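You operate a simulated robot arm through the tools that you are given. There is no shell and no other tool.

You are at the controls of a simulated robot arm. One attempt, no reset.

JOB
Open the clamped meter's cover and tighten both outer screws with the nut driver.
Fine: till it clicks; leave the cover open; put the driver back in its stand; the holder stays off.

Only the result counts: the job must be done as asked and must still hold three seconds after the hand-in. Knocking over, shifting, dropping, spilling or breaking anything else fails it. A push-on lid holds only when it is set on centred and level and pressed home; a screw cap is set on level and turned clockwise until tight.

ROBOT AND FRAMES
A 6-joint arm with a two-finger parallel gripper, fixed in place. Base frame: the origin is at the foot of the arm, x ahead of it, y to its left, z up; the work surface is at about z = 0.4. Lengths are in cm, angles in rad, forces in N, time in s.
With the tool pointing down near the work surface it reaches from about 14 to 58 cm from the base axis. Its first joint turns from -1.152 to 1.152 rad. Payload 2.1 kg.
The TCP is the grasp point between the finger pads, 3 cm short of the fingertips. In the tool frame z runs along the fingers and y along their closing line. The gripper opens to 9.4 cm. The fingers are 2.8 cm wide and 1 cm thick; the gripper's body (5 by 9.6 cm) begins 5.5 cm behind the TCP.
Orientation is that of the tool frame in the base frame, as a unit quaternion [w, x, y, z]. With the fingers straight down and closing along the base's y, the tool's x points along the base's -x, its y along +y and its z along -z.

CONTROLS
- The arm moves only by the tool play_rows. Its argument "series" is a list of rows, each an object (a shift or turn left out is 0, a gripper value left out holds the last) with "gripper": the opening, from 0 (shut) to 1 (fully open); "dp": the shift along the base's x, y, z in units of 30 mm (1.0 is 30 mm), a list of three; "turn": the turn, a rotation vector about the base's x, y, z in units of 6 degrees (1.0 is 6 degrees), a list of three. In form: [{"gripper": gripper, "dp": [x, y, z], "turn": [rx, ry, rz]}, ...]. A call has 1 to 20 rows; each row shifts and turns the commanded pose from where the row before left it. A call with a number of a shift or a turn outside -1 to 1 is refused whole. A row lasts 0.2 s, in which the tool goes at most 5 cm and 0.15 rad; a call with a longer step from one row to the next is refused whole, and so is a gripper value outside its range. Where a pose cannot be reached the arm comes as near as it can. A force on the tool above 90 N (or 10 N above the force at the start of the call, whichever is more), or a blocked arm, ends the call early, and 0.2 s more pass. The fingers move at their own pace (about 7.2 cm/s each) and stop on an object; they squeeze with about 31 N. The grip force told is the motor's: it shows also when the fingers shut on nothing. Time passes only in rows, and 0.2 s behind the last, so rows that do not move let the fingers close. It gives the time, the measured TCP pose, the force on the tool (base axes), the opening and the grip force at its end, in the units of the frame above (readings bear some noise), with the torque about the TCP (base axes, N m) and any sound that the robot's microphone picked up.
- Cameras (640 x 400 px; columns grow to the right, rows downward): "scene" is fixed at [6.14, -37.44, 49.58]; the picture's right is [0.73, -0.68, 0.00], its down [-0.32, -0.35, -0.88] and it looks along [0.60, 0.64, -0.48] (base axes); focal length 214 px, centre (320, 200). "wrist" rides on the gripper at [7.6, 1.4, -10.3] in the tool frame; the picture's right is [-0.18, 0.98, 0.00], its down [-0.75, -0.14, -0.64] and it looks along [-0.63, -0.12, 0.77] (tool axes); focal length 243 px, centre (320, 200). There is no depth. A picture from a camera that has moved, and an enlarged one, comes with that camera's place and axes in the base frame and with its lens.
- snapshot(camera): a new picture of that camera. It takes no simulated time.
- zoom(camera, box): a new picture of the part [left, top, right, bottom] of that camera's present view, enlarged. It takes no simulated time.
- sign_off(): hands the job in; it is judged then, once.

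Places have to be worked out from the pictures, the camera data and where the tool is seen. Open the gripper and draw the arm clear of the work before you hand the job in, unless the task says otherwise.

The tools are called by a JSON object that holds its "op" and its "data". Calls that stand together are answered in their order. play_rows: Moves the arm, as the interface text tells. Its arguments: {"type":"object","properties":{"series":{"type":"array","items":{"type":"object","properties":{"gripper":{"type":"number"},"dp":{"type":"array","items":{"type":"number"}},"turn":{"type":"array","items":{"type":"number"}}}}}},"required":["series"]} The other tools are called the same way: snapshot (camera) takes a picture; zoom (camera, box) takes an enlarged picture of a part of a camera's view; sign_off () hands the job in.

At the start:

```text
clock: 0.0
tool_pos: [24.88, -11.67, 40.3]
tool_rot: [0.002, 0.0, 1.0, 0.0]
wrist_force: [0.3, 0.0, -0.1]
torque: [-0.02, 0.02, 0.03]
finger_gap: 9.38
gripper_force: 0.1
```

scene: 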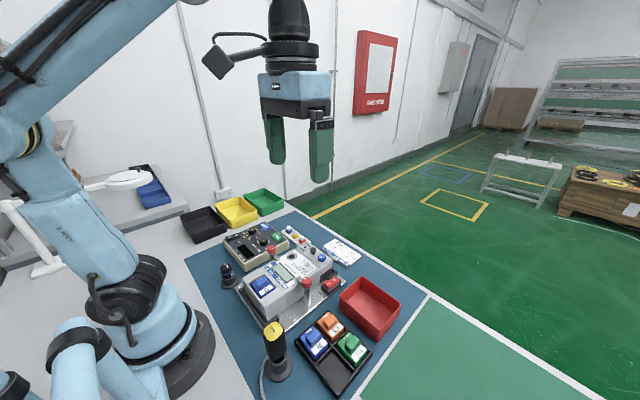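
wrist: 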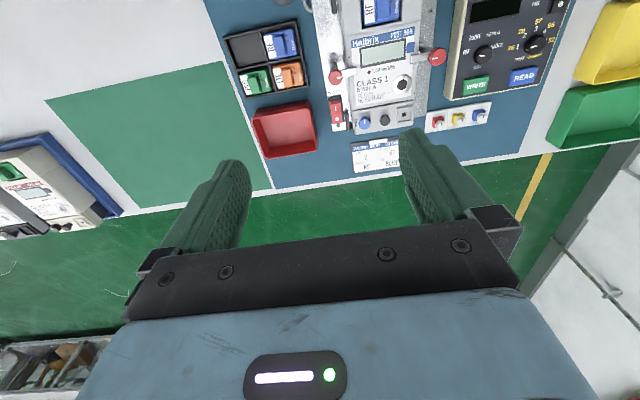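

I'll look closer at the work area from both cameras before moving anything.

{"op": "zoom", "data": {"camera": "scene", "box": [180, 190, 420, 400]}}

{"op": "zoom", "data": {"camera": "scene", "box": [220, 220, 360, 310]}}

{"op": "zoom", "data": {"camera": "wrist", "box": [220, 0, 560, 190]}}

{"op": "zoom", "data": {"camera": "wrist", "box": [300, 0, 460, 180]}}

```text
1.90 times, centred on (300, 295) of scene
camera zoom: at [6.14, -37.44, 49.58], right [0.73, -0.68, 0.0], down [-0.32, -0.35, -0.88], along [0.6, 0.64, -0.48], focal length 408 px, centre (358, 19)
```

zoom: 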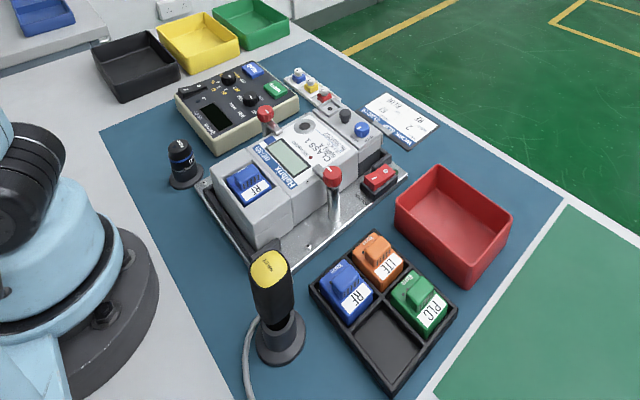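

```text
4.44 times, centred on (290, 265) of scene
camera zoom: at [6.14, -37.44, 49.58], right [0.73, -0.68, 0.0], down [-0.32, -0.35, -0.88], along [0.6, 0.64, -0.48], focal length 953 px, centre (453, -89)
```

zoom: 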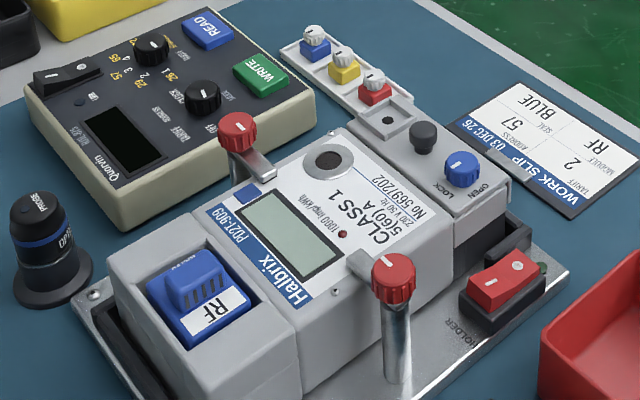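

```text
1.88 times, centred on (390, 95) of wrist
camera zoom: at [17.27, -10.24, 50.39], right [0.18, 0.98, 0.0], down [0.75, -0.14, 0.64], along [0.63, -0.12, -0.77], focal length 457 px, centre (188, 398)
```

zoom: 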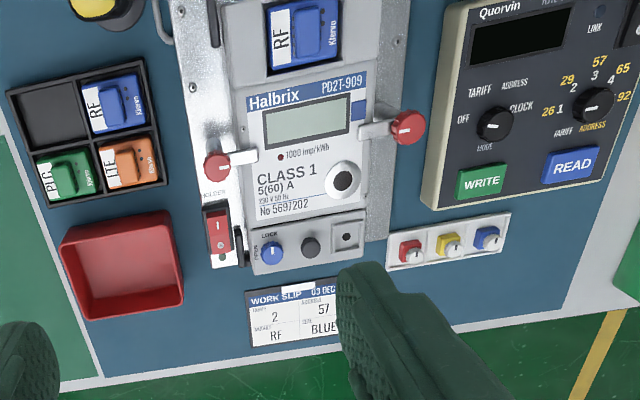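

```text
2.22 times, centred on (380, 90) of wrist
camera zoom: at [17.27, -10.24, 50.39], right [0.18, 0.98, 0.0], down [0.75, -0.14, 0.64], along [0.63, -0.12, -0.77], focal length 539 px, centre (187, 444)
```

zoom: 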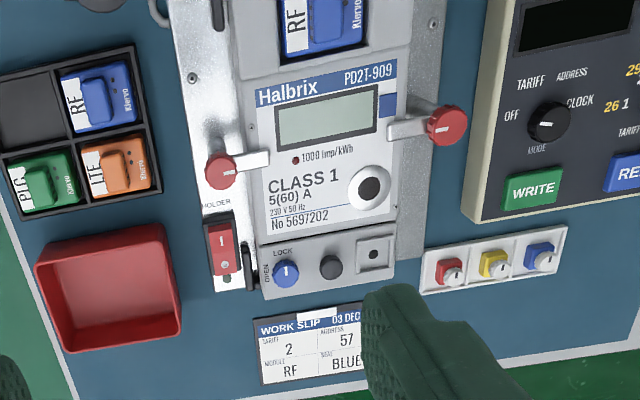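

The meter sits between two red-knob clamps, with a blue lock knob (LOCK/OPEN) and a black knob on its far cover; the yellow-capped tool in a stand near the base looks like the nut driver. I'll look closer at those parts.

{"op": "zoom", "data": {"camera": "scene", "box": [240, 310, 320, 400]}}

{"op": "zoom", "data": {"camera": "scene", "box": [290, 235, 350, 300]}}

{"op": "zoom", "data": {"camera": "wrist", "box": [320, 70, 430, 140]}}

{"op": "zoom", "data": {"camera": "scene", "box": [210, 250, 250, 300]}}

```text
4.44 times, centred on (280, 355) of scene
camera zoom: at [6.14, -37.44, 49.58], right [0.73, -0.68, 0.0], down [-0.32, -0.35, -0.88], along [0.6, 0.64, -0.48], focal length 953 px, centre (498, -489)
```

zoom: 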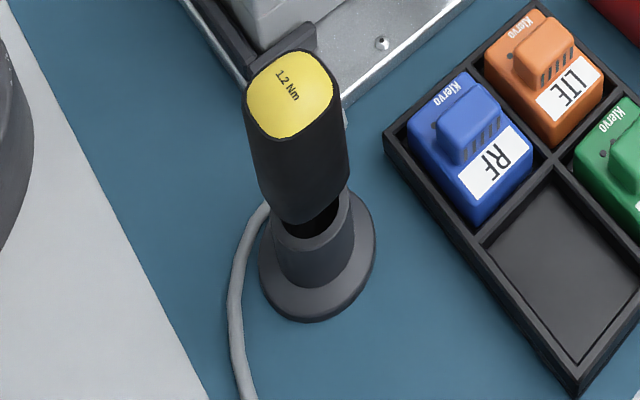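

```text
6.15 times, centred on (320, 268) of scene
camera zoom: at [6.14, -37.44, 49.58], right [0.73, -0.68, 0.0], down [-0.32, -0.35, -0.88], along [0.6, 0.64, -0.48], focal length 1320 px, centre (320, -215)
```

zoom: 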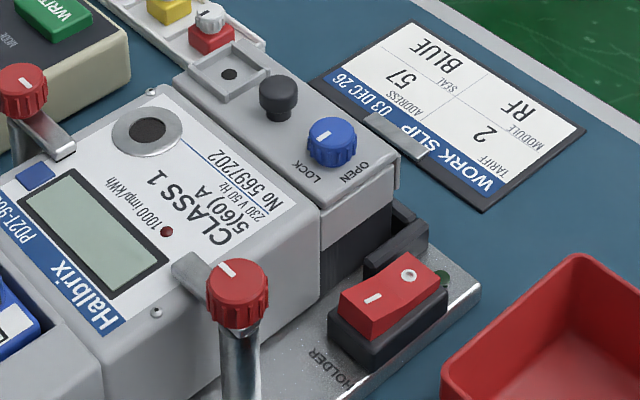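

```text
5.71 times, centred on (375, 105) of wrist
camera zoom: at [17.27, -10.24, 50.39], right [0.18, 0.98, 0.0], down [0.75, -0.14, 0.64], along [0.63, -0.12, -0.77], focal length 1386 px, centre (6, 743)
```

zoom: 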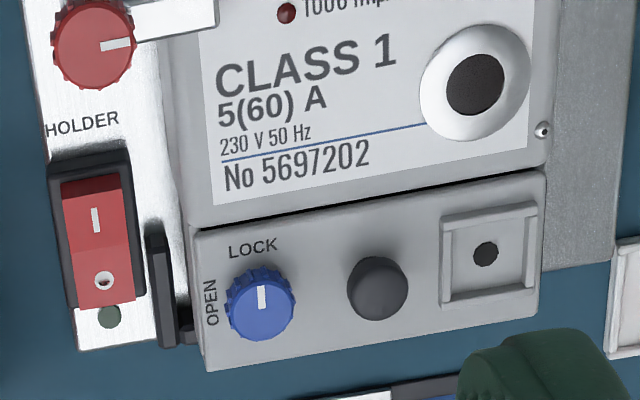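

```text
8.00 times, centred on (230, 275) of scene
camera zoom: at [6.14, -37.44, 49.58], right [0.73, -0.68, 0.0], down [-0.32, -0.35, -0.88], along [0.6, 0.64, -0.48], focal length 1716 px, centre (1040, -400)
```

zoom: 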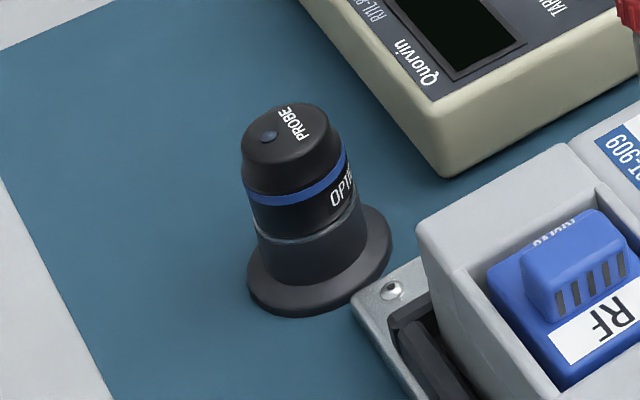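

The driver is the torque driver marked 1.2 Nm in its stand near x≈14.6, y≈-17.5. The blue lock knob is near (36.4, -5.6, 7), pointing at LOCK, so it needs a 90° counter-clockwise turn. I'm moving above the cover for a closer wrist view.

{"op": "play_rows", "data": {"series": [{"gripper": 1, "dp": [0.56, 0.45, -0.9]}, {"dp": [0.56, 0.45, -0.9]}, {"dp": [0.56, 0.45, -0.9]}, {"dp": [0.56, 0.45, -0.9]}, {"dp": [0.56, 0.45, -0.9]}, {"dp": [0.56, 0.45, -0.9]}, {"dp": [0, 0, 0]}]}}

{"op": "snapshot", "data": {"camera": "wrist"}}

{"op": "zoom", "data": {"camera": "wrist", "box": [160, 0, 480, 200]}}

```text
clock: 1.6
tool_pos: [35.36, -3.76, 23.95]
tool_rot: [0.001, 0.0, 1.0, 0.0]
wrist_force: [0.1, 0.5, 1.0]
torque: [-0.01, 0.03, 0.01]
finger_gap: 9.4
gripper_force: 0.0
```

```text
taken
camera wrist: at [27.6, -2.32, 34.14], right [0.18, 0.98, 0.0], down [0.75, -0.14, 0.64], along [0.63, -0.12, -0.77], focal length 243 px, centre (320, 200)
```

wrist: 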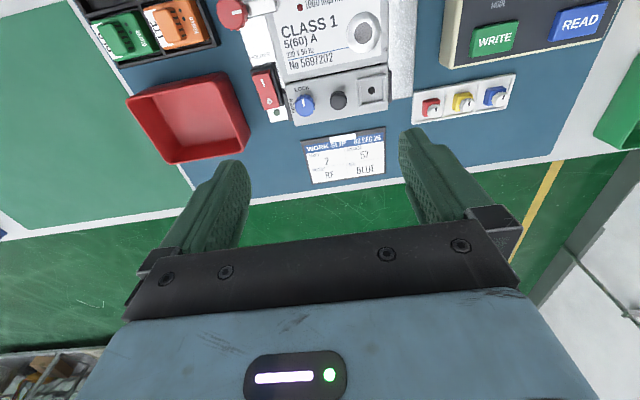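

```text
2.00 times, centred on (320, 100) of wrist
camera zoom: at [27.6, -2.32, 34.14], right [0.18, 0.98, 0.0], down [0.75, -0.14, 0.64], along [0.63, -0.12, -0.77], focal length 485 px, centre (320, 400)
```

zoom: 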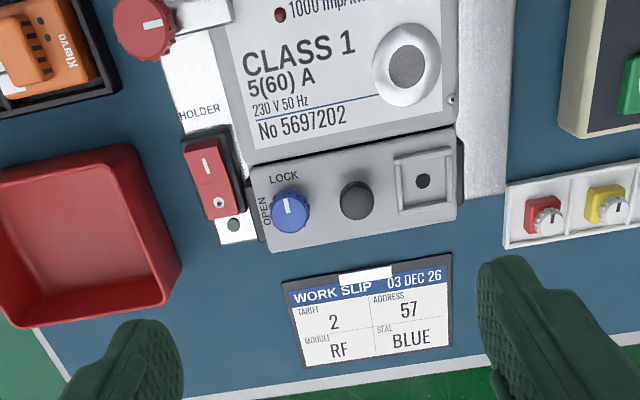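

The close view puts the blue knob's top near (36.3, -5.6, ~7) with its pointer toward -x (LOCK) and OPEN toward -y. I'm lowering over it while turning the closing line by +45°, so the later quarter turn keeps the fingers clear of the black knob.

{"op": "play_rows", "data": {"series": [{"gripper": 1, "dp": [0.039, -0.077, -0.4], "turn": [0, 0, 0.9375]}, {"dp": [0.039, -0.077, -0.4], "turn": [0, 0, 0.9375]}, {"dp": [0.039, -0.077, -0.4], "turn": [0, 0, 0.9375]}, {"dp": [0.039, -0.077, -0.4], "turn": [0, 0, 0.9375]}, {"dp": [0.039, -0.077, -0.4], "turn": [0, 0, 0.9375]}, {"dp": [0.039, -0.077, -0.4], "turn": [0, 0, 0.9375]}, {"dp": [0.039, -0.077, -0.4], "turn": [0, 0, 0.9375]}, {"dp": [0.039, -0.077, -0.4], "turn": [0, 0, 0.9375]}, {"dp": [0, 0, 0]}]}}

{"op": "snapshot", "data": {"camera": "wrist"}}

{"op": "snapshot", "data": {"camera": "scene"}}

```text
clock: 3.6
tool_pos: [36.04, -5.45, 14.27]
tool_rot: [0.002, -0.382, 0.924, 0.001]
wrist_force: [-0.5, -0.7, 0.2]
torque: [0.01, -0.02, -0.06]
finger_gap: 9.39
gripper_force: 0.1
```

```text
taken
camera wrist: at [29.53, -9.85, 24.53], right [-0.57, 0.82, 0.0], down [0.63, 0.43, 0.64], along [0.53, 0.36, -0.77], focal length 243 px, centre (320, 200)
```

wrist: 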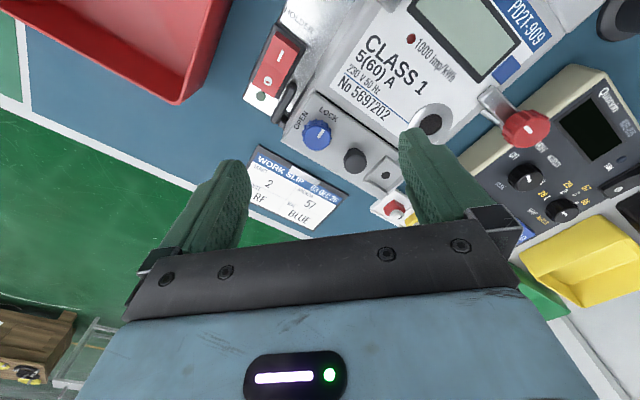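

```text
taken
```

scene: 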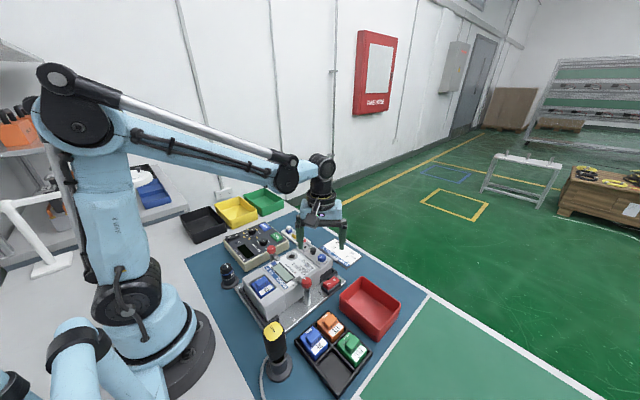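

The tool is now at 45° over the knob. I'll zoom in to fix the knob's place and shape.

{"op": "zoom", "data": {"camera": "wrist", "box": [260, 60, 440, 200]}}

{"op": "zoom", "data": {"camera": "scene", "box": [280, 190, 360, 300]}}

```text
2.86 times, centred on (350, 130) of wrist
camera zoom: at [29.53, -9.85, 24.53], right [-0.57, 0.82, 0.0], down [0.63, 0.43, 0.64], along [0.53, 0.36, -0.77], focal length 693 px, centre (234, 400)
```

zoom: 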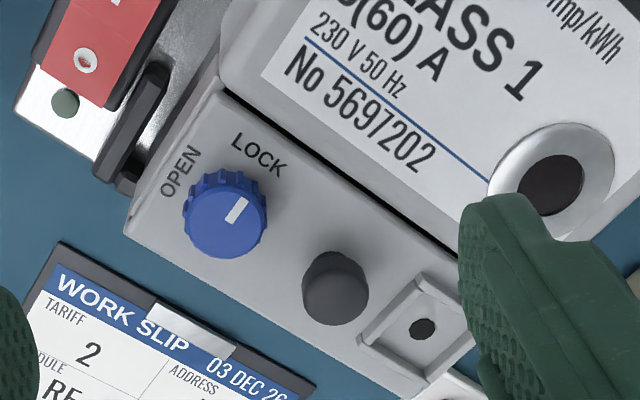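

```text
3.64 times, centred on (320, 245) of scene
camera zoom: at [6.14, -37.44, 49.58], right [0.73, -0.68, 0.0], down [-0.32, -0.35, -0.88], along [0.6, 0.64, -0.48], focal length 780 px, centre (320, 36)
```

zoom: 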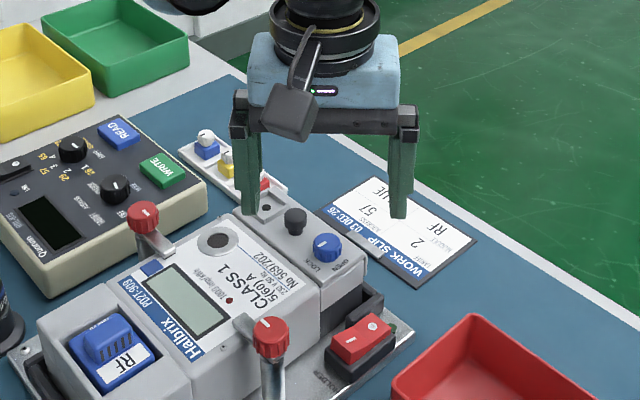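

From the three views the knob centre is about (36.2, -5.5) with its top near z≈7.5. I'll centre over it, narrow the gap to ~3.4 cm and come down to just above it for a check.

{"op": "play_rows", "data": {"series": [{"gripper": 0.37, "dp": [0.05, -0.02, -0.2]}, {"dp": [0, 0, -0.2]}, {"dp": [0, 0, -0.2]}, {"dp": [0, 0, -0.2]}, {"dp": [0, 0, 0]}]}}

{"op": "zoom", "data": {"camera": "wrist", "box": [220, 60, 440, 200]}}

{"op": "zoom", "data": {"camera": "scene", "box": [280, 220, 350, 290]}}

```text
clock: 4.8
tool_pos: [36.28, -5.51, 11.93]
tool_rot: [0.002, -0.382, 0.924, 0.001]
wrist_force: [0.1, 0.1, 0.6]
torque: [0.01, -0.01, 0.02]
finger_gap: 3.47
gripper_force: 0.2
```

```text
2.86 times, centred on (330, 130) of wrist
camera zoom: at [29.68, -9.95, 22.11], right [-0.56, 0.83, 0.0], down [0.63, 0.43, 0.64], along [0.53, 0.36, -0.76], focal length 693 px, centre (291, 400)
```

zoom: 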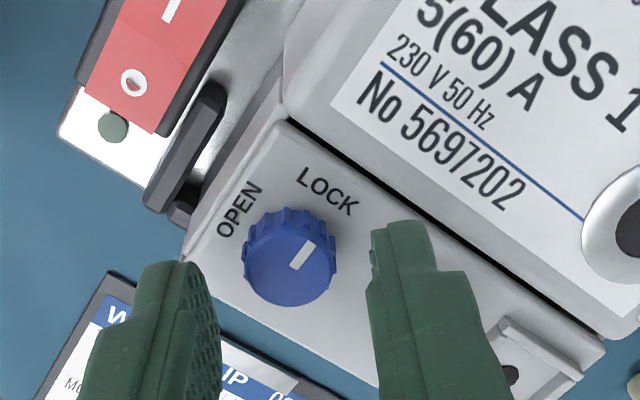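

```text
5.71 times, centred on (315, 255) of scene
camera zoom: at [6.14, -37.44, 49.58], right [0.73, -0.68, 0.0], down [-0.32, -0.35, -0.88], along [0.6, 0.64, -0.48], focal length 1226 px, centre (349, -114)
```

zoom: 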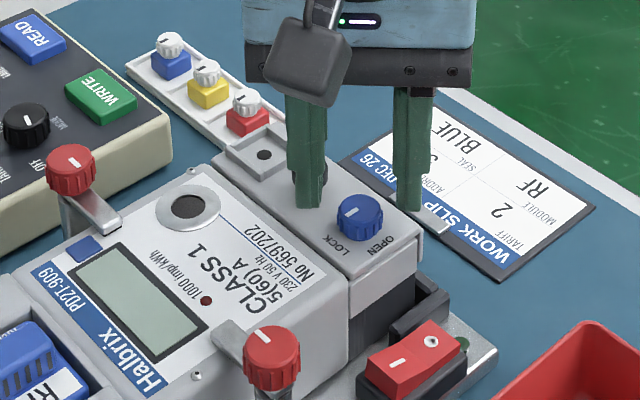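

Along the closing direction the knob is centred between the fingers; the height is still uncertain (top 7.5–8.4). I'll go down in small steps, watching the force.

{"op": "play_rows", "data": {"series": [{"gripper": 0.37, "dp": [0, 0, -0.15]}, {"dp": [0, 0, -0.15]}, {"dp": [0, 0, -0.15]}, {"dp": [0, 0, 0]}]}}

{"op": "zoom", "data": {"camera": "wrist", "box": [220, 60, 440, 200]}}

{"op": "zoom", "data": {"camera": "scene", "box": [285, 230, 345, 290]}}

```text
clock: 5.8
tool_pos: [36.32, -5.47, 10.49]
tool_rot: [0.002, -0.383, 0.924, 0.001]
wrist_force: [0.3, 0.7, -0.6]
torque: [-0.01, 0.0, 0.0]
finger_gap: 3.46
gripper_force: 0.0
```

```text
2.86 times, centred on (330, 130) of wrist
camera zoom: at [29.74, -9.85, 20.83], right [-0.56, 0.83, 0.0], down [0.63, 0.43, 0.64], along [0.53, 0.36, -0.76], focal length 693 px, centre (291, 400)
```

zoom: 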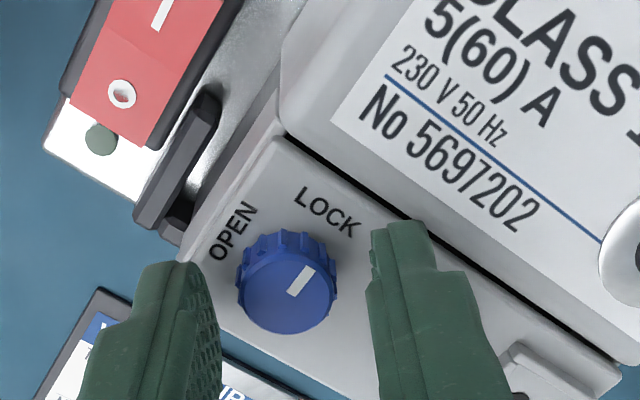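

```text
6.67 times, centred on (315, 260) of scene
camera zoom: at [6.14, -37.44, 49.58], right [0.73, -0.68, 0.0], down [-0.32, -0.35, -0.88], along [0.6, 0.64, -0.48], focal length 1430 px, centre (353, -200)
```

zoom: 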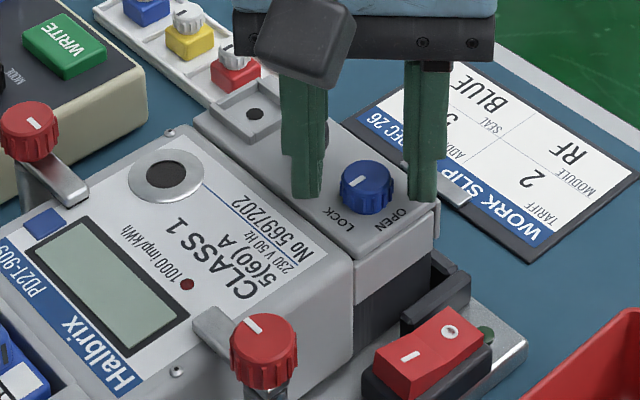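

No contact yet with tips at z≈7.5, and both views show the tips reaching past the knob's top. I'll lower 2 mm more and close on the knob.

{"op": "play_rows", "data": {"series": [{"gripper": 0.37, "dp": [0, 0, -0.07]}, {"gripper": 0.3}, {"gripper": 0.2}, {"gripper": 0.15}, {"gripper": 0.15}]}}

{"op": "zoom", "data": {"camera": "wrist", "box": [220, 60, 440, 200]}}

```text
clock: 7.0
tool_pos: [36.35, -5.56, 10.47]
tool_rot: [0.001, -0.383, 0.924, 0.001]
wrist_force: [2.7, -1.0, -0.1]
torque: [0.13, 0.01, 0.01]
finger_gap: 1.88
gripper_force: 31.5
```

```text
2.86 times, centred on (330, 130) of wrist
camera zoom: at [29.7, -9.89, 20.62], right [-0.56, 0.83, 0.0], down [0.63, 0.43, 0.64], along [0.53, 0.36, -0.76], focal length 693 px, centre (291, 400)
```

zoom: 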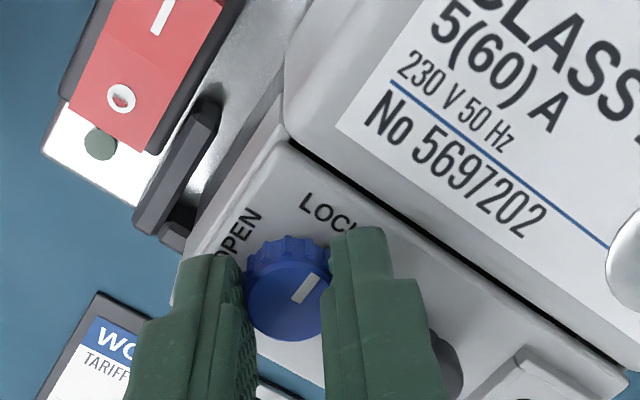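

The fingers hold the knob (gap 1.88, 31 N). I'll turn it counter-clockwise 30° first and check.

{"op": "play_rows", "data": {"series": [{"gripper": 0.15, "turn": [0, 0, 0.8]}, {"turn": [0, 0, 0.8]}, {"turn": [0, 0, 0.8]}, {"turn": [0, 0, 0.8]}, {"turn": [0, 0, 0.8]}, {"turn": [0, 0, 0.8]}]}}

{"op": "zoom", "data": {"camera": "wrist", "box": [220, 60, 440, 200]}}

```text
clock: 8.4
tool_pos: [36.27, -5.58, 10.37]
tool_rot: [0.001, -0.6, 0.8, 0.001]
wrist_force: [-0.1, -0.3, 0.1]
torque: [-0.05, -0.14, 0.01]
finger_gap: 1.87
gripper_force: 31.3
```

```text
2.86 times, centred on (330, 130) of wrist
camera zoom: at [32.6, -12.39, 20.64], right [-0.89, 0.45, 0.0], down [0.34, 0.68, 0.64], along [0.29, 0.57, -0.77], focal length 693 px, centre (291, 400)
```

zoom: 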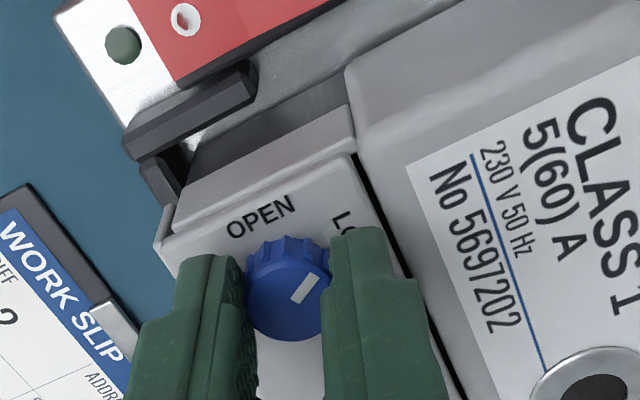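

The knob turns with the fingers without slip. I'll carry on the rest of the quarter turn.

{"op": "play_rows", "data": {"series": [{"gripper": 0.15, "turn": [0, 0, 0.8]}, {"turn": [0, 0, 0.8]}, {"turn": [0, 0, 0.8]}, {"turn": [0, 0, 0.8]}, {"turn": [0, 0, 0.8]}, {"turn": [0, 0, 0.8]}, {"turn": [0, 0, 0.8]}, {"turn": [0, 0, 0.8]}, {"turn": [0, 0, 0.8]}, {"turn": [0, 0, 0.8]}, {"turn": [0, 0, 0.8]}, {"turn": [0, 0, 0.8]}, {"turn": [0, 0, 0.6]}]}}

{"op": "zoom", "data": {"camera": "wrist", "box": [220, 60, 440, 200]}}

{"op": "zoom", "data": {"camera": "scene", "box": [285, 230, 345, 290]}}

```text
clock: 11.2
tool_pos: [36.35, -5.43, 10.34]
tool_rot: [-0.001, 0.924, -0.383, -0.001]
wrist_force: [0.4, 1.0, 0.4]
torque: [-0.15, -0.15, -0.18]
finger_gap: 1.91
gripper_force: 31.1
```

```text
2.86 times, centred on (330, 130) of wrist
camera zoom: at [40.53, -11.84, 20.63], right [-0.82, -0.57, 0.0], down [-0.43, 0.63, 0.64], along [-0.36, 0.53, -0.76], focal length 693 px, centre (291, 400)
```

zoom: 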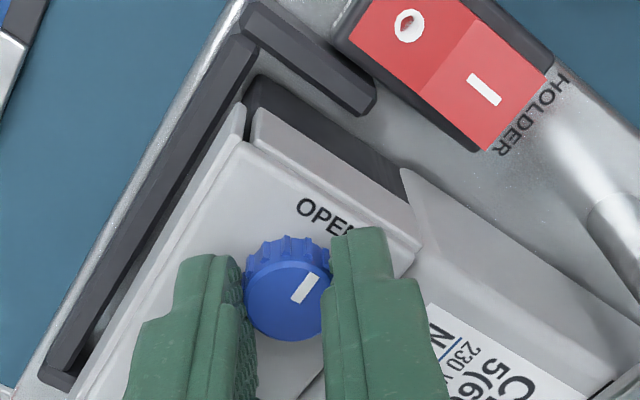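

```text
6.67 times, centred on (315, 260) of scene
camera zoom: at [6.14, -37.44, 49.58], right [0.73, -0.68, 0.0], down [-0.32, -0.35, -0.88], along [0.6, 0.64, -0.48], focal length 1430 px, centre (353, -200)
```

zoom: 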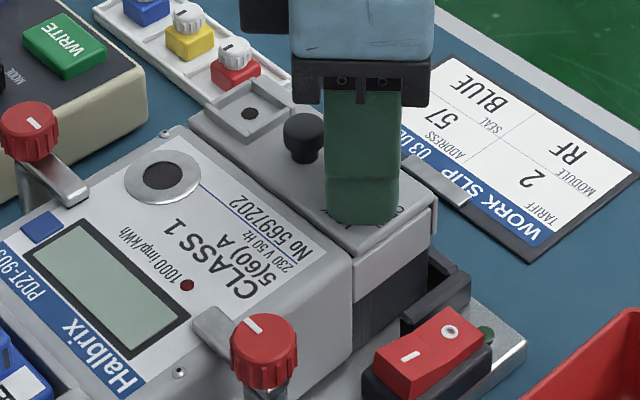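

The pointer now sits relative to OPEN exactly as it did to LOCK, so the 90° turn is done. A small extra nudge will confirm the end stop, then I'll release and check.

{"op": "play_rows", "data": {"series": [{"gripper": 0.15, "turn": [0, 0, 0.4]}, {"turn": [0, 0, 0]}]}}

```text
clock: 11.8
tool_pos: [36.19, -5.46, 10.6]
tool_rot: [-0.001, 0.932, -0.363, -0.001]
wrist_force: [2.0, 0.7, 0.7]
torque: [0.09, -0.26, -0.21]
finger_gap: 1.86
gripper_force: 31.5
```

Resistance torque (-0.21 N m) shows the knob at its stop. I open slightly and lift straight off.

{"op": "play_rows", "data": {"series": [{"gripper": 0.28, "dp": [0, 0, 0]}, {"dp": [0, 0, 0]}, {"dp": [0, 0, 0.3]}, {"dp": [0, 0, 0.5]}, {"dp": [0, 0, 0.8]}, {"dp": [0, 0, 0.8]}, {"dp": [0, 0, 0]}]}}

{"op": "zoom", "data": {"camera": "scene", "box": [285, 230, 345, 290]}}

{"op": "zoom", "data": {"camera": "wrist", "box": [200, 20, 480, 200]}}

```text
clock: 13.4
tool_pos: [36.29, -5.34, 17.62]
tool_rot: [-0.001, 0.932, -0.363, -0.001]
wrist_force: [0.0, -0.2, 0.1]
torque: [-0.02, -0.04, -0.03]
finger_gap: 2.64
gripper_force: 0.0
```

```text
6.67 times, centred on (315, 260) of scene
camera zoom: at [6.14, -37.44, 49.58], right [0.73, -0.68, 0.0], down [-0.32, -0.35, -0.88], along [0.6, 0.64, -0.48], focal length 1430 px, centre (353, -200)
```

zoom: 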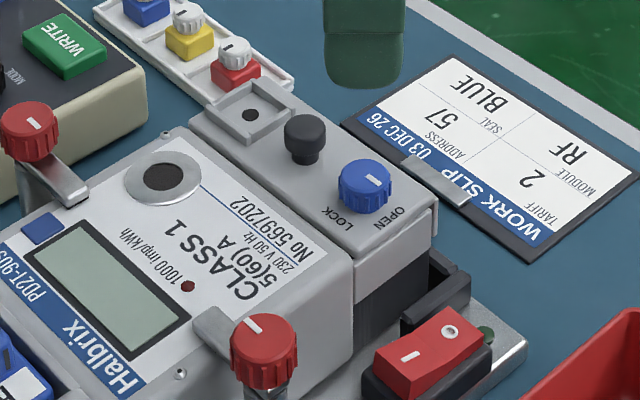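

```text
2.22 times, centred on (340, 110) of wrist
camera zoom: at [40.81, -11.59, 27.82], right [-0.8, -0.6, 0.0], down [-0.46, 0.61, 0.64], along [-0.39, 0.52, -0.77], focal length 539 px, centre (276, 400)
```

zoom: 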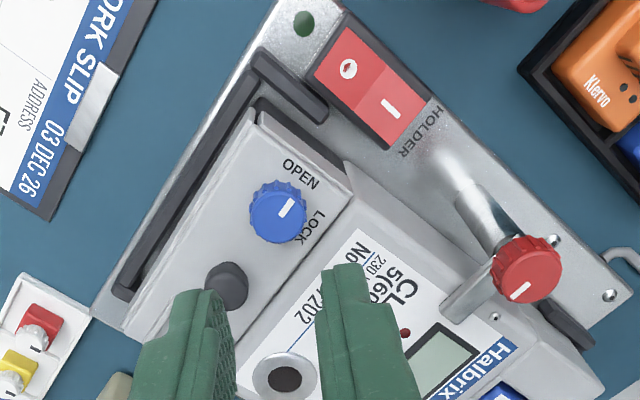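

The pointer is at OPEN. The black lift knob is near (36.1, -2.2), top about z≈8.6. I'll zoom in to find where the cover is hinged.

{"op": "zoom", "data": {"camera": "wrist", "box": [210, 40, 370, 180]}}

{"op": "zoom", "data": {"camera": "scene", "box": [295, 235, 335, 275]}}

```text
2.86 times, centred on (290, 110) of wrist
camera zoom: at [40.81, -11.59, 27.82], right [-0.8, -0.6, 0.0], down [-0.46, 0.61, 0.64], along [-0.39, 0.52, -0.77], focal length 693 px, centre (406, 457)
```

zoom: 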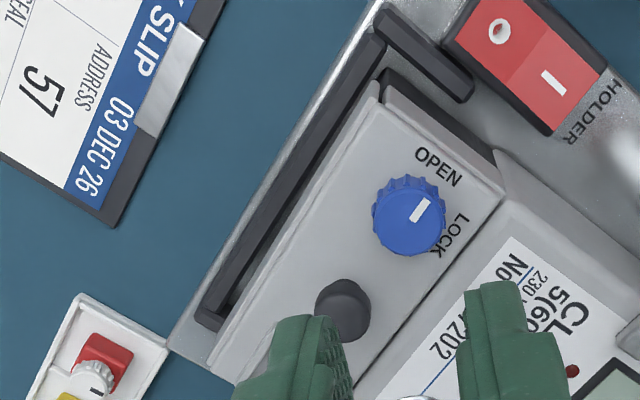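

```text
10.00 times, centred on (315, 255) of scene
camera zoom: at [6.14, -37.44, 49.58], right [0.73, -0.68, 0.0], down [-0.32, -0.35, -0.88], along [0.6, 0.64, -0.48], focal length 2145 px, centre (370, -350)
```

zoom: 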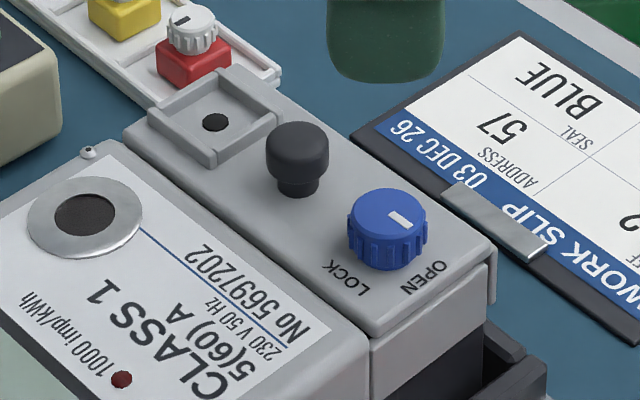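

The cover has a front lip on its +x side; the hinge isn't obvious yet. I'll yaw to 180° (closing along y, camera on the far side) above the black knob to see the front of the cover.

{"op": "play_rows", "data": {"series": [{"gripper": 0.4, "dp": [0, 0.15, 0], "turn": [0, 0, 0.9]}, {"dp": [0, 0.15, 0], "turn": [0, 0, 0.9]}, {"dp": [0, 0.15, 0], "turn": [0, 0, 0.9]}, {"dp": [0, 0.15, 0], "turn": [0, 0, 0.9]}, {"dp": [0, 0.15, 0], "turn": [0, 0, 0.9]}, {"dp": [0, 0.15, 0], "turn": [0, 0, 0.9]}, {"dp": [0, 0.14, 0], "turn": [0, 0, 0.9]}, {"dp": [0, 0, 0], "turn": [0, 0, 0.8]}, {"dp": [0, 0, 0]}]}}

{"op": "snapshot", "data": {"camera": "wrist"}}

{"op": "zoom", "data": {"camera": "wrist", "box": [220, 40, 420, 180]}}

```text
clock: 15.4
tool_pos: [36.04, 4.27, 17.58]
tool_rot: [0.002, 1.0, -0.005, -0.001]
wrist_force: [-0.2, 0.1, -0.5]
torque: [0.01, -0.04, -0.01]
finger_gap: 3.73
gripper_force: 0.1
out of reach, approached as far as the arm can: row 6, 7, 8
```

```text
taken
camera wrist: at [43.45, 2.93, 27.82], right [-0.19, -0.98, 0.0], down [-0.75, 0.15, 0.64], along [-0.63, 0.12, -0.77], focal length 243 px, centre (320, 200)
```

wrist: 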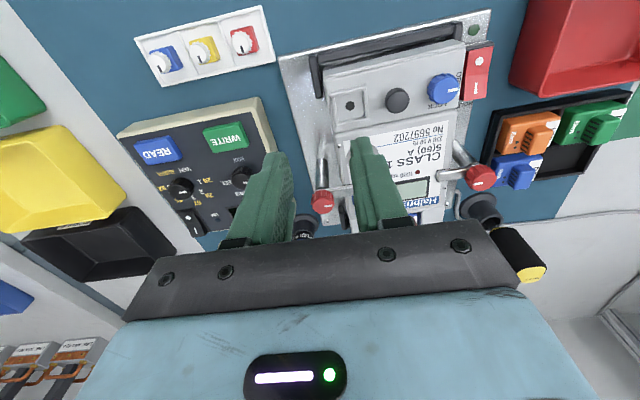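

```text
2.86 times, centred on (320, 110) of wrist
camera zoom: at [43.45, 2.93, 27.82], right [-0.19, -0.98, 0.0], down [-0.75, 0.15, 0.64], along [-0.63, 0.12, -0.77], focal length 693 px, centre (320, 457)
```

zoom: 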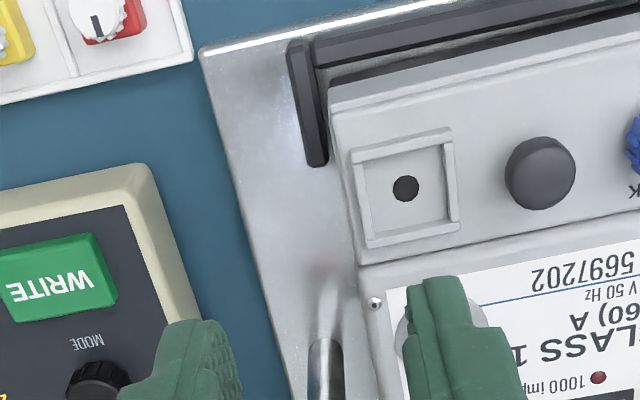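

The arm hit its wrist yaw limit and slid to y≈4.3; about 170° is the most it can do here. I'll turn back 12° without shifting to see which reference pose the next commands use.

{"op": "play_rows", "data": {"series": [{"gripper": 0.4, "turn": [0, 0, -1]}, {"turn": [0, 0, -1]}, {"dp": [0, 0, 0]}]}}

```text
clock: 16.2
tool_pos: [35.87, 4.35, 17.65]
tool_rot: [0.0, 0.994, -0.106, -0.001]
wrist_force: [0.0, 0.1, -0.5]
torque: [-0.02, -0.01, 0.0]
finger_gap: 3.76
gripper_force: 0.1
```

Commands start from the measured pose, good. Now moving over the black knob at about (36.2, -2.0).

{"op": "play_rows", "data": {"series": [{"gripper": 0.4, "dp": [0.022, -0.42, -0.2]}, {"dp": [0.022, -0.42, -0.2]}, {"dp": [0.022, -0.42, -0.2]}, {"dp": [0.022, -0.42, -0.2]}, {"dp": [0.022, -0.42, -0.2]}, {"dp": [0, 0, 0]}]}}

{"op": "zoom", "data": {"camera": "wrist", "box": [220, 40, 420, 180]}}

{"op": "zoom", "data": {"camera": "scene", "box": [280, 210, 350, 290]}}

```text
clock: 17.6
tool_pos: [36.39, -2.12, 14.59]
tool_rot: [0.0, 0.994, -0.105, -0.001]
wrist_force: [0.0, 0.8, 0.2]
torque: [-0.06, -0.05, 0.03]
finger_gap: 3.74
gripper_force: 0.0
```

```text
2.86 times, centred on (320, 110) of wrist
camera zoom: at [43.39, -4.99, 24.88], right [-0.39, -0.92, 0.0], down [-0.71, 0.29, 0.64], along [-0.59, 0.25, -0.77], focal length 693 px, centre (320, 457)
```

zoom: 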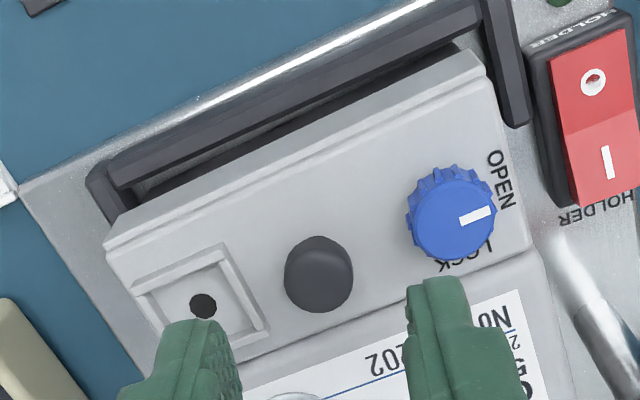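

```text
5.00 times, centred on (315, 250) of scene
camera zoom: at [6.14, -37.44, 49.58], right [0.73, -0.68, 0.0], down [-0.32, -0.35, -0.88], along [0.6, 0.64, -0.48], focal length 1072 px, centre (345, -50)
```

zoom: 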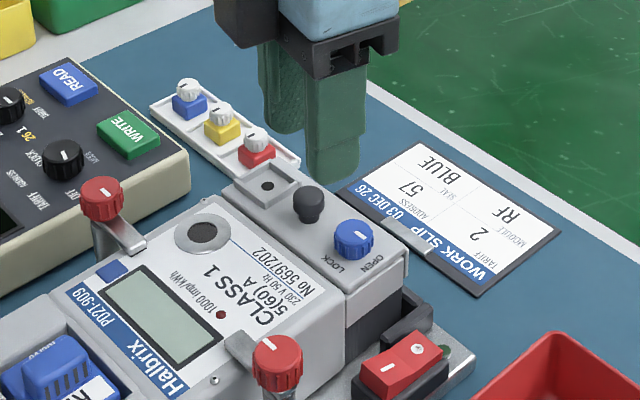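

The black knob is centred on the tool axis, with about 1.6 cm of free space to the blue knob, so a finger fits. I'll set the gap to ~2.5 cm and descend to just above its head for a check.

{"op": "play_rows", "data": {"series": [{"gripper": 0.265, "dp": [0, 0, -0.25]}, {"dp": [0, 0, -0.25]}, {"dp": [0, 0, -0.25]}, {"dp": [0, 0, -0.15]}, {"dp": [0, 0, 0]}]}}

{"op": "zoom", "data": {"camera": "wrist", "box": [220, 60, 440, 200]}}

{"op": "zoom", "data": {"camera": "scene", "box": [285, 220, 345, 280]}}

```text
clock: 18.8
tool_pos: [36.42, -1.96, 12.03]
tool_rot: [0.0, 0.994, -0.105, 0.0]
wrist_force: [0.9, -0.2, -0.1]
torque: [0.01, 0.0, 0.01]
finger_gap: 2.51
gripper_force: 0.0
```

```text
2.86 times, centred on (330, 130) of wrist
camera zoom: at [43.42, -4.89, 22.17], right [-0.39, -0.92, 0.0], down [-0.71, 0.29, 0.64], along [-0.59, 0.25, -0.77], focal length 693 px, centre (291, 400)
```

zoom: 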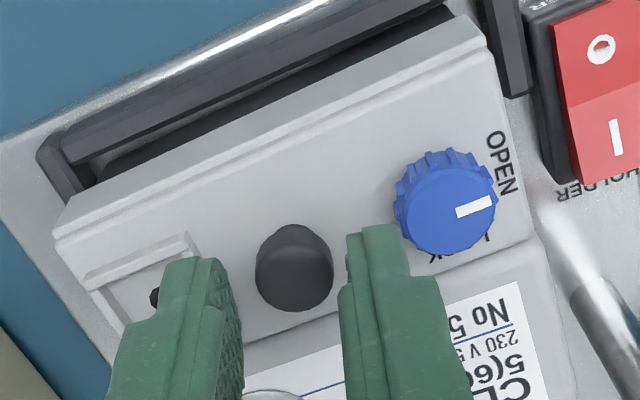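

```text
6.67 times, centred on (315, 250) of scene
camera zoom: at [6.14, -37.44, 49.58], right [0.73, -0.68, 0.0], down [-0.32, -0.35, -0.88], along [0.6, 0.64, -0.48], focal length 1430 px, centre (353, -133)
```

zoom: 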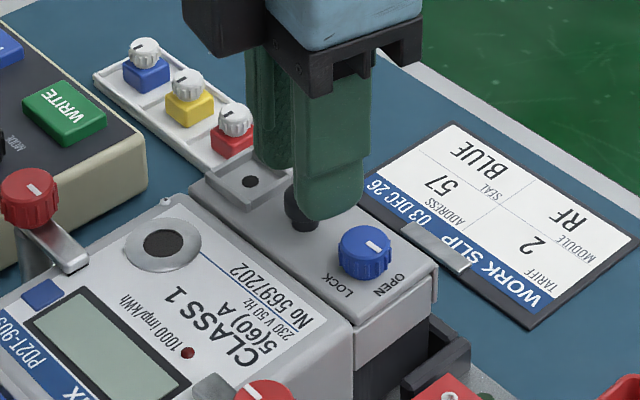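

The knob is centred between the fingers. I'll narrow the gap a touch and lower so the tips pass the head, watching force.

{"op": "play_rows", "data": {"series": [{"gripper": 0.24, "dp": [0, 0, 0]}, {"dp": [0, 0, -0.14]}, {"dp": [0, 0, -0.14]}, {"dp": [0, 0, -0.1]}, {"dp": [0, 0, 0]}]}}

{"op": "zoom", "data": {"camera": "wrist", "box": [220, 60, 440, 200]}}

{"op": "zoom", "data": {"camera": "scene", "box": [285, 220, 345, 280]}}

```text
clock: 20.0
tool_pos: [36.27, -1.96, 10.72]
tool_rot: [0.0, 0.994, -0.105, -0.001]
wrist_force: [0.9, 1.0, 0.2]
torque: [0.01, 0.01, 0.01]
finger_gap: 2.27
gripper_force: 0.1
```

```text
2.86 times, centred on (330, 130) of wrist
camera zoom: at [43.36, -4.92, 20.99], right [-0.39, -0.92, 0.0], down [-0.71, 0.29, 0.64], along [-0.59, 0.25, -0.77], focal length 693 px, centre (291, 400)
```

zoom: 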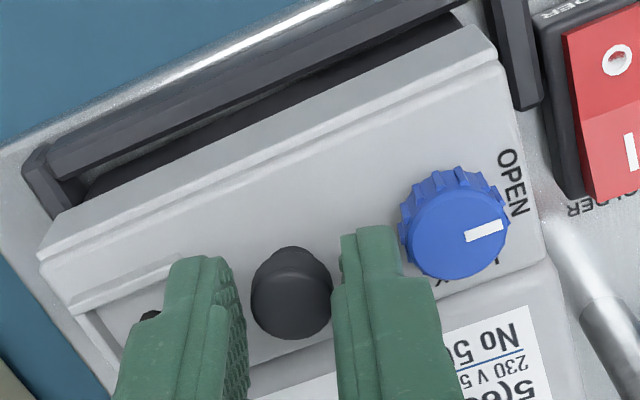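

```text
6.67 times, centred on (315, 250) of scene
camera zoom: at [6.14, -37.44, 49.58], right [0.73, -0.68, 0.0], down [-0.32, -0.35, -0.88], along [0.6, 0.64, -0.48], focal length 1430 px, centre (353, -133)
```

zoom: 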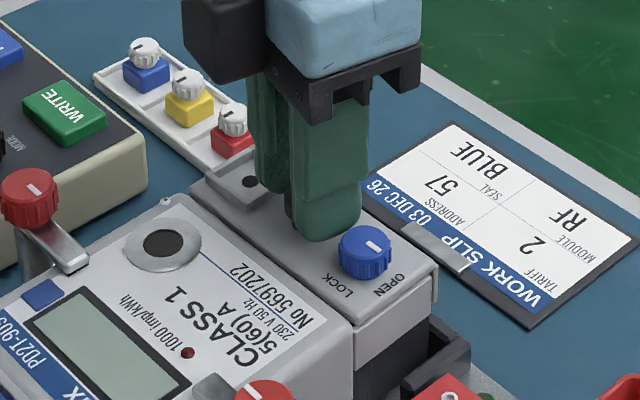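

Clear on both sides. Lowering another 2.5 mm, then closing on the black knob's head.

{"op": "play_rows", "data": {"series": [{"gripper": 0.24, "dp": [0, 0, -0.08]}, {"gripper": 0.15}, {"gripper": 0.1}, {"gripper": 0.1}]}}

{"op": "zoom", "data": {"camera": "wrist", "box": [220, 60, 440, 200]}}

```text
clock: 21.0
tool_pos: [36.31, -1.88, 10.48]
tool_rot: [-0.001, 0.995, -0.104, -0.002]
wrist_force: [-0.5, 1.6, 7.6]
torque: [0.05, 0.01, -0.03]
finger_gap: 1.68
gripper_force: 31.0
```

```text
2.86 times, centred on (330, 130) of wrist
camera zoom: at [43.36, -4.92, 20.74], right [-0.39, -0.92, 0.0], down [-0.71, 0.29, 0.64], along [-0.59, 0.25, -0.76], focal length 693 px, centre (291, 400)
```

zoom: 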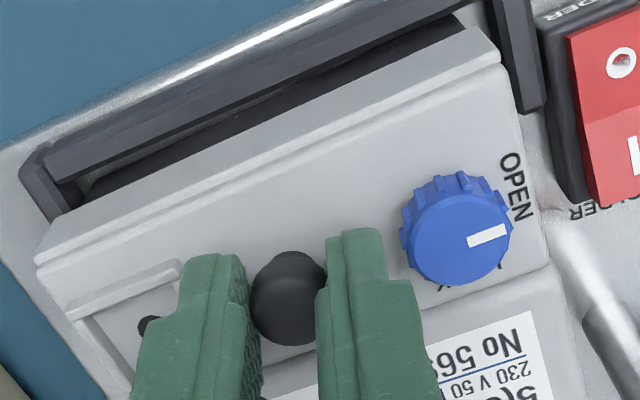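

The fingers hold the black knob (gap 1.68). I'll raise it 6 mm and check the force to see how the cover moves.

{"op": "play_rows", "data": {"series": [{"gripper": 0.1, "dp": [0, 0, 0.1]}, {"dp": [0, 0, 0.1]}, {"dp": [0, 0, 0]}]}}

{"op": "zoom", "data": {"camera": "wrist", "box": [220, 60, 440, 200]}}

{"op": "zoom", "data": {"camera": "scene", "box": [285, 220, 345, 280]}}

```text
clock: 21.8
tool_pos: [36.29, -1.97, 10.96]
tool_rot: [0.0, 0.994, -0.105, -0.002]
wrist_force: [3.6, -1.7, -19.4]
torque: [-0.02, -0.13, -0.02]
finger_gap: 1.71
gripper_force: 31.3
```

```text
2.86 times, centred on (330, 130) of wrist
camera zoom: at [43.36, -4.93, 21.26], right [-0.39, -0.92, 0.0], down [-0.71, 0.29, 0.64], along [-0.59, 0.25, -0.77], focal length 693 px, centre (291, 400)
```

zoom: 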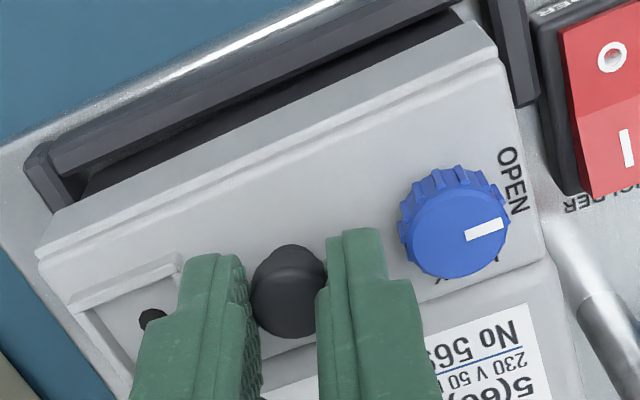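

```text
6.67 times, centred on (315, 250) of scene
camera zoom: at [6.15, -37.44, 49.58], right [0.73, -0.68, 0.0], down [-0.32, -0.35, -0.88], along [0.6, 0.64, -0.48], focal length 1430 px, centre (353, -133)
```

zoom: 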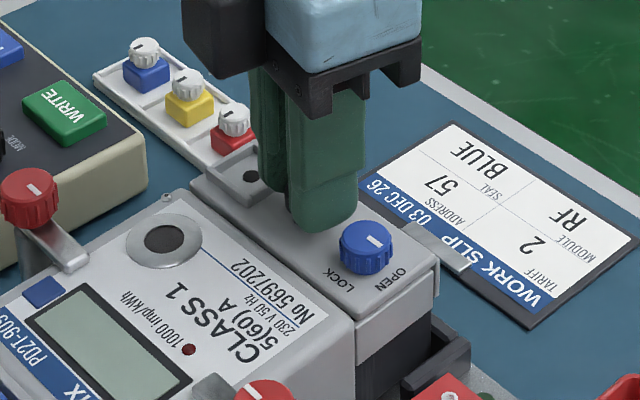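

Lifting 5 mm gives a 19 N pull back; I need to see whether the cover moved. I'll zoom in harder on both views.

{"op": "zoom", "data": {"camera": "scene", "box": [295, 235, 335, 275]}}

{"op": "zoom", "data": {"camera": "wrist", "box": [220, 60, 400, 170]}}

```text
10.00 times, centred on (315, 255) of scene
camera zoom: at [6.15, -37.44, 49.58], right [0.73, -0.68, 0.0], down [-0.32, -0.35, -0.88], along [0.6, 0.64, -0.48], focal length 2145 px, centre (370, -350)
```

zoom: 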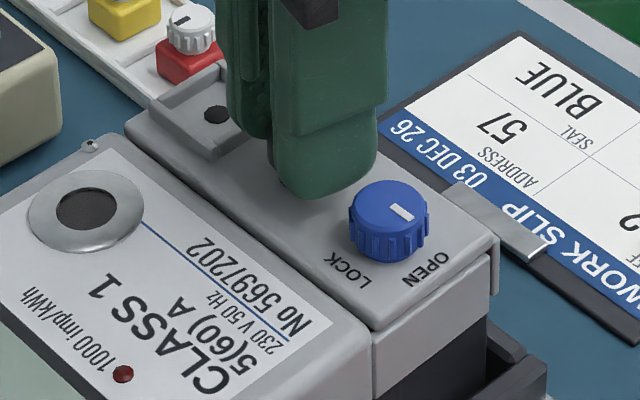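

```text
3.56 times, centred on (310, 115) of wrist
camera zoom: at [43.36, -4.93, 21.26], right [-0.39, -0.92, 0.0], down [-0.71, 0.29, 0.64], along [-0.59, 0.25, -0.77], focal length 863 px, centre (356, 502)
```

zoom: 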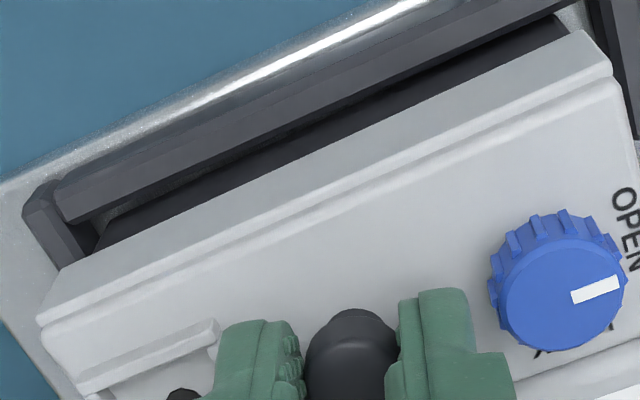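

Compared with before, the cover's far (+x) edge seems to have risen slightly while the meter-side edge stayed, suggesting a hinge on the meter side (-x). I'll lift a few more millimetres with a little shift toward -x and compare.

{"op": "play_rows", "data": {"series": [{"gripper": 0.1, "dp": [-0.04, 0, 0.08]}, {"dp": [-0.04, 0, 0.08]}, {"dp": [0, 0, 0]}]}}

{"op": "zoom", "data": {"camera": "scene", "box": [295, 235, 335, 275]}}

{"op": "zoom", "data": {"camera": "wrist", "box": [220, 60, 400, 170]}}

```text
clock: 22.6
tool_pos: [36.21, -1.85, 11.57]
tool_rot: [-0.001, 0.994, -0.105, -0.001]
wrist_force: [12.6, 1.8, -16.9]
torque: [-0.01, -0.37, -0.04]
finger_gap: 1.69
gripper_force: 31.3
```

```text
10.00 times, centred on (315, 255) of scene
camera zoom: at [6.15, -37.44, 49.58], right [0.73, -0.68, 0.0], down [-0.32, -0.35, -0.88], along [0.6, 0.64, -0.48], focal length 2145 px, centre (370, -350)
```

zoom: 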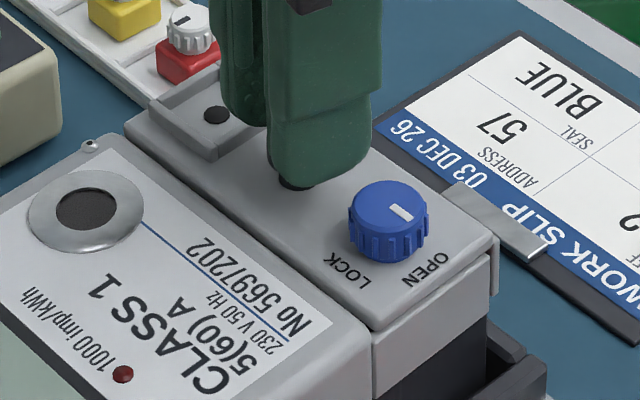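

```text
3.56 times, centred on (310, 115) of wrist
camera zoom: at [43.16, -4.91, 21.82], right [-0.38, -0.92, 0.0], down [-0.71, 0.29, 0.64], along [-0.59, 0.25, -0.77], focal length 863 px, centre (356, 502)
```

zoom: 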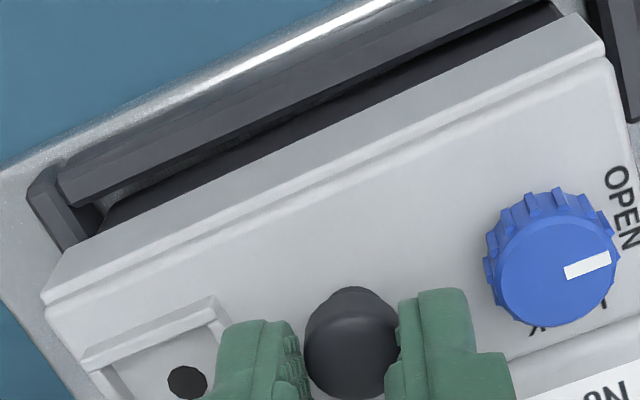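

The cover rose a couple of millimetres and then stopped; pushing -x meets resistance (+12.6 N). I'll probe the +x direction gently to see whether it is free that way.

{"op": "play_rows", "data": {"series": [{"gripper": 0.1, "dp": [0.07, 0, 0]}, {"dp": [0.07, 0, 0]}, {"dp": [0, 0, 0]}]}}

{"op": "zoom", "data": {"camera": "scene", "box": [295, 235, 335, 275]}}

```text
clock: 23.4
tool_pos: [36.46, -1.91, 11.68]
tool_rot: [-0.001, 0.995, -0.104, -0.003]
wrist_force: [-0.2, 7.1, -15.0]
torque: [0.33, 0.62, -0.03]
finger_gap: 1.67
gripper_force: 30.8
```

```text
10.00 times, centred on (315, 255) of scene
camera zoom: at [6.15, -37.44, 49.58], right [0.73, -0.68, 0.0], down [-0.32, -0.35, -0.88], along [0.6, 0.64, -0.48], focal length 2145 px, centre (370, -350)
```

zoom: 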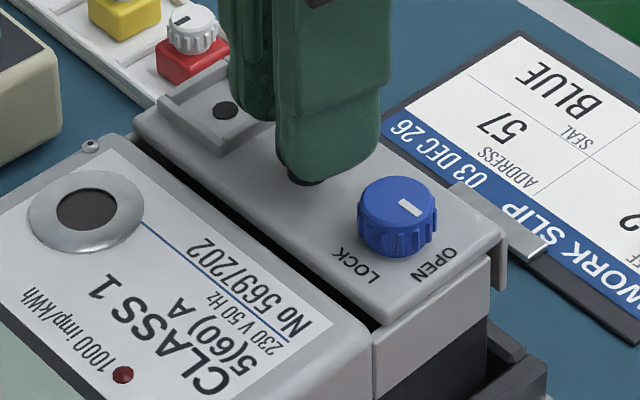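

The cover slides toward +x with almost no force — it is a sliding cover. I'll relax the upward pull and keep drawing it toward +x in small steps.

{"op": "play_rows", "data": {"series": [{"gripper": 0.1, "dp": [0, 0, -0.1]}, {"dp": [0.08, 0, -0.06]}, {"dp": [0.08, 0, 0]}, {"dp": [0, 0, 0]}]}}

{"op": "zoom", "data": {"camera": "scene", "box": [290, 225, 340, 275]}}

{"op": "zoom", "data": {"camera": "wrist", "box": [220, 60, 440, 200]}}

```text
clock: 24.4
tool_pos: [37.08, -2.16, 11.18]
tool_rot: [0.0, 0.994, -0.105, -0.001]
wrist_force: [0.5, -7.8, 24.3]
torque: [-0.24, -0.08, 0.0]
finger_gap: 1.7
gripper_force: 31.0
```

```text
8.00 times, centred on (315, 250) of scene
camera zoom: at [6.13, -37.44, 49.58], right [0.73, -0.68, 0.0], down [-0.32, -0.35, -0.88], along [0.6, 0.64, -0.48], focal length 1716 px, centre (360, -200)
```

zoom: 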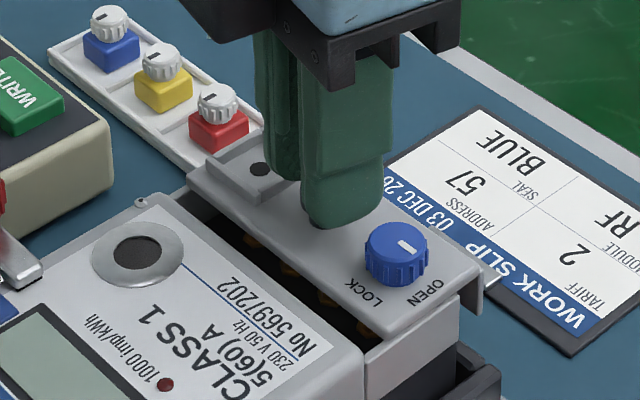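

```text
2.86 times, centred on (330, 130) of wrist
camera zoom: at [44.07, -5.06, 21.43], right [-0.39, -0.92, 0.0], down [-0.71, 0.3, 0.64], along [-0.59, 0.25, -0.77], focal length 693 px, centre (291, 400)
```

zoom: 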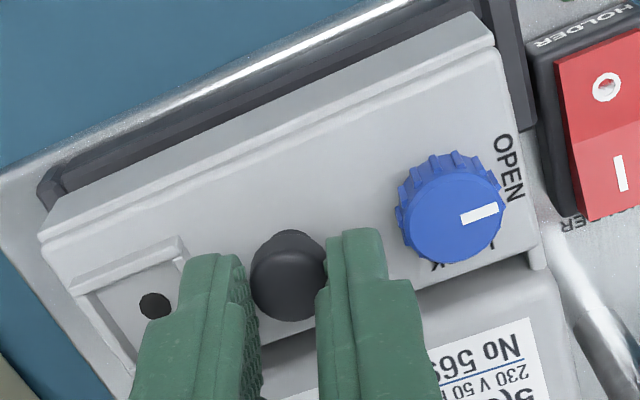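

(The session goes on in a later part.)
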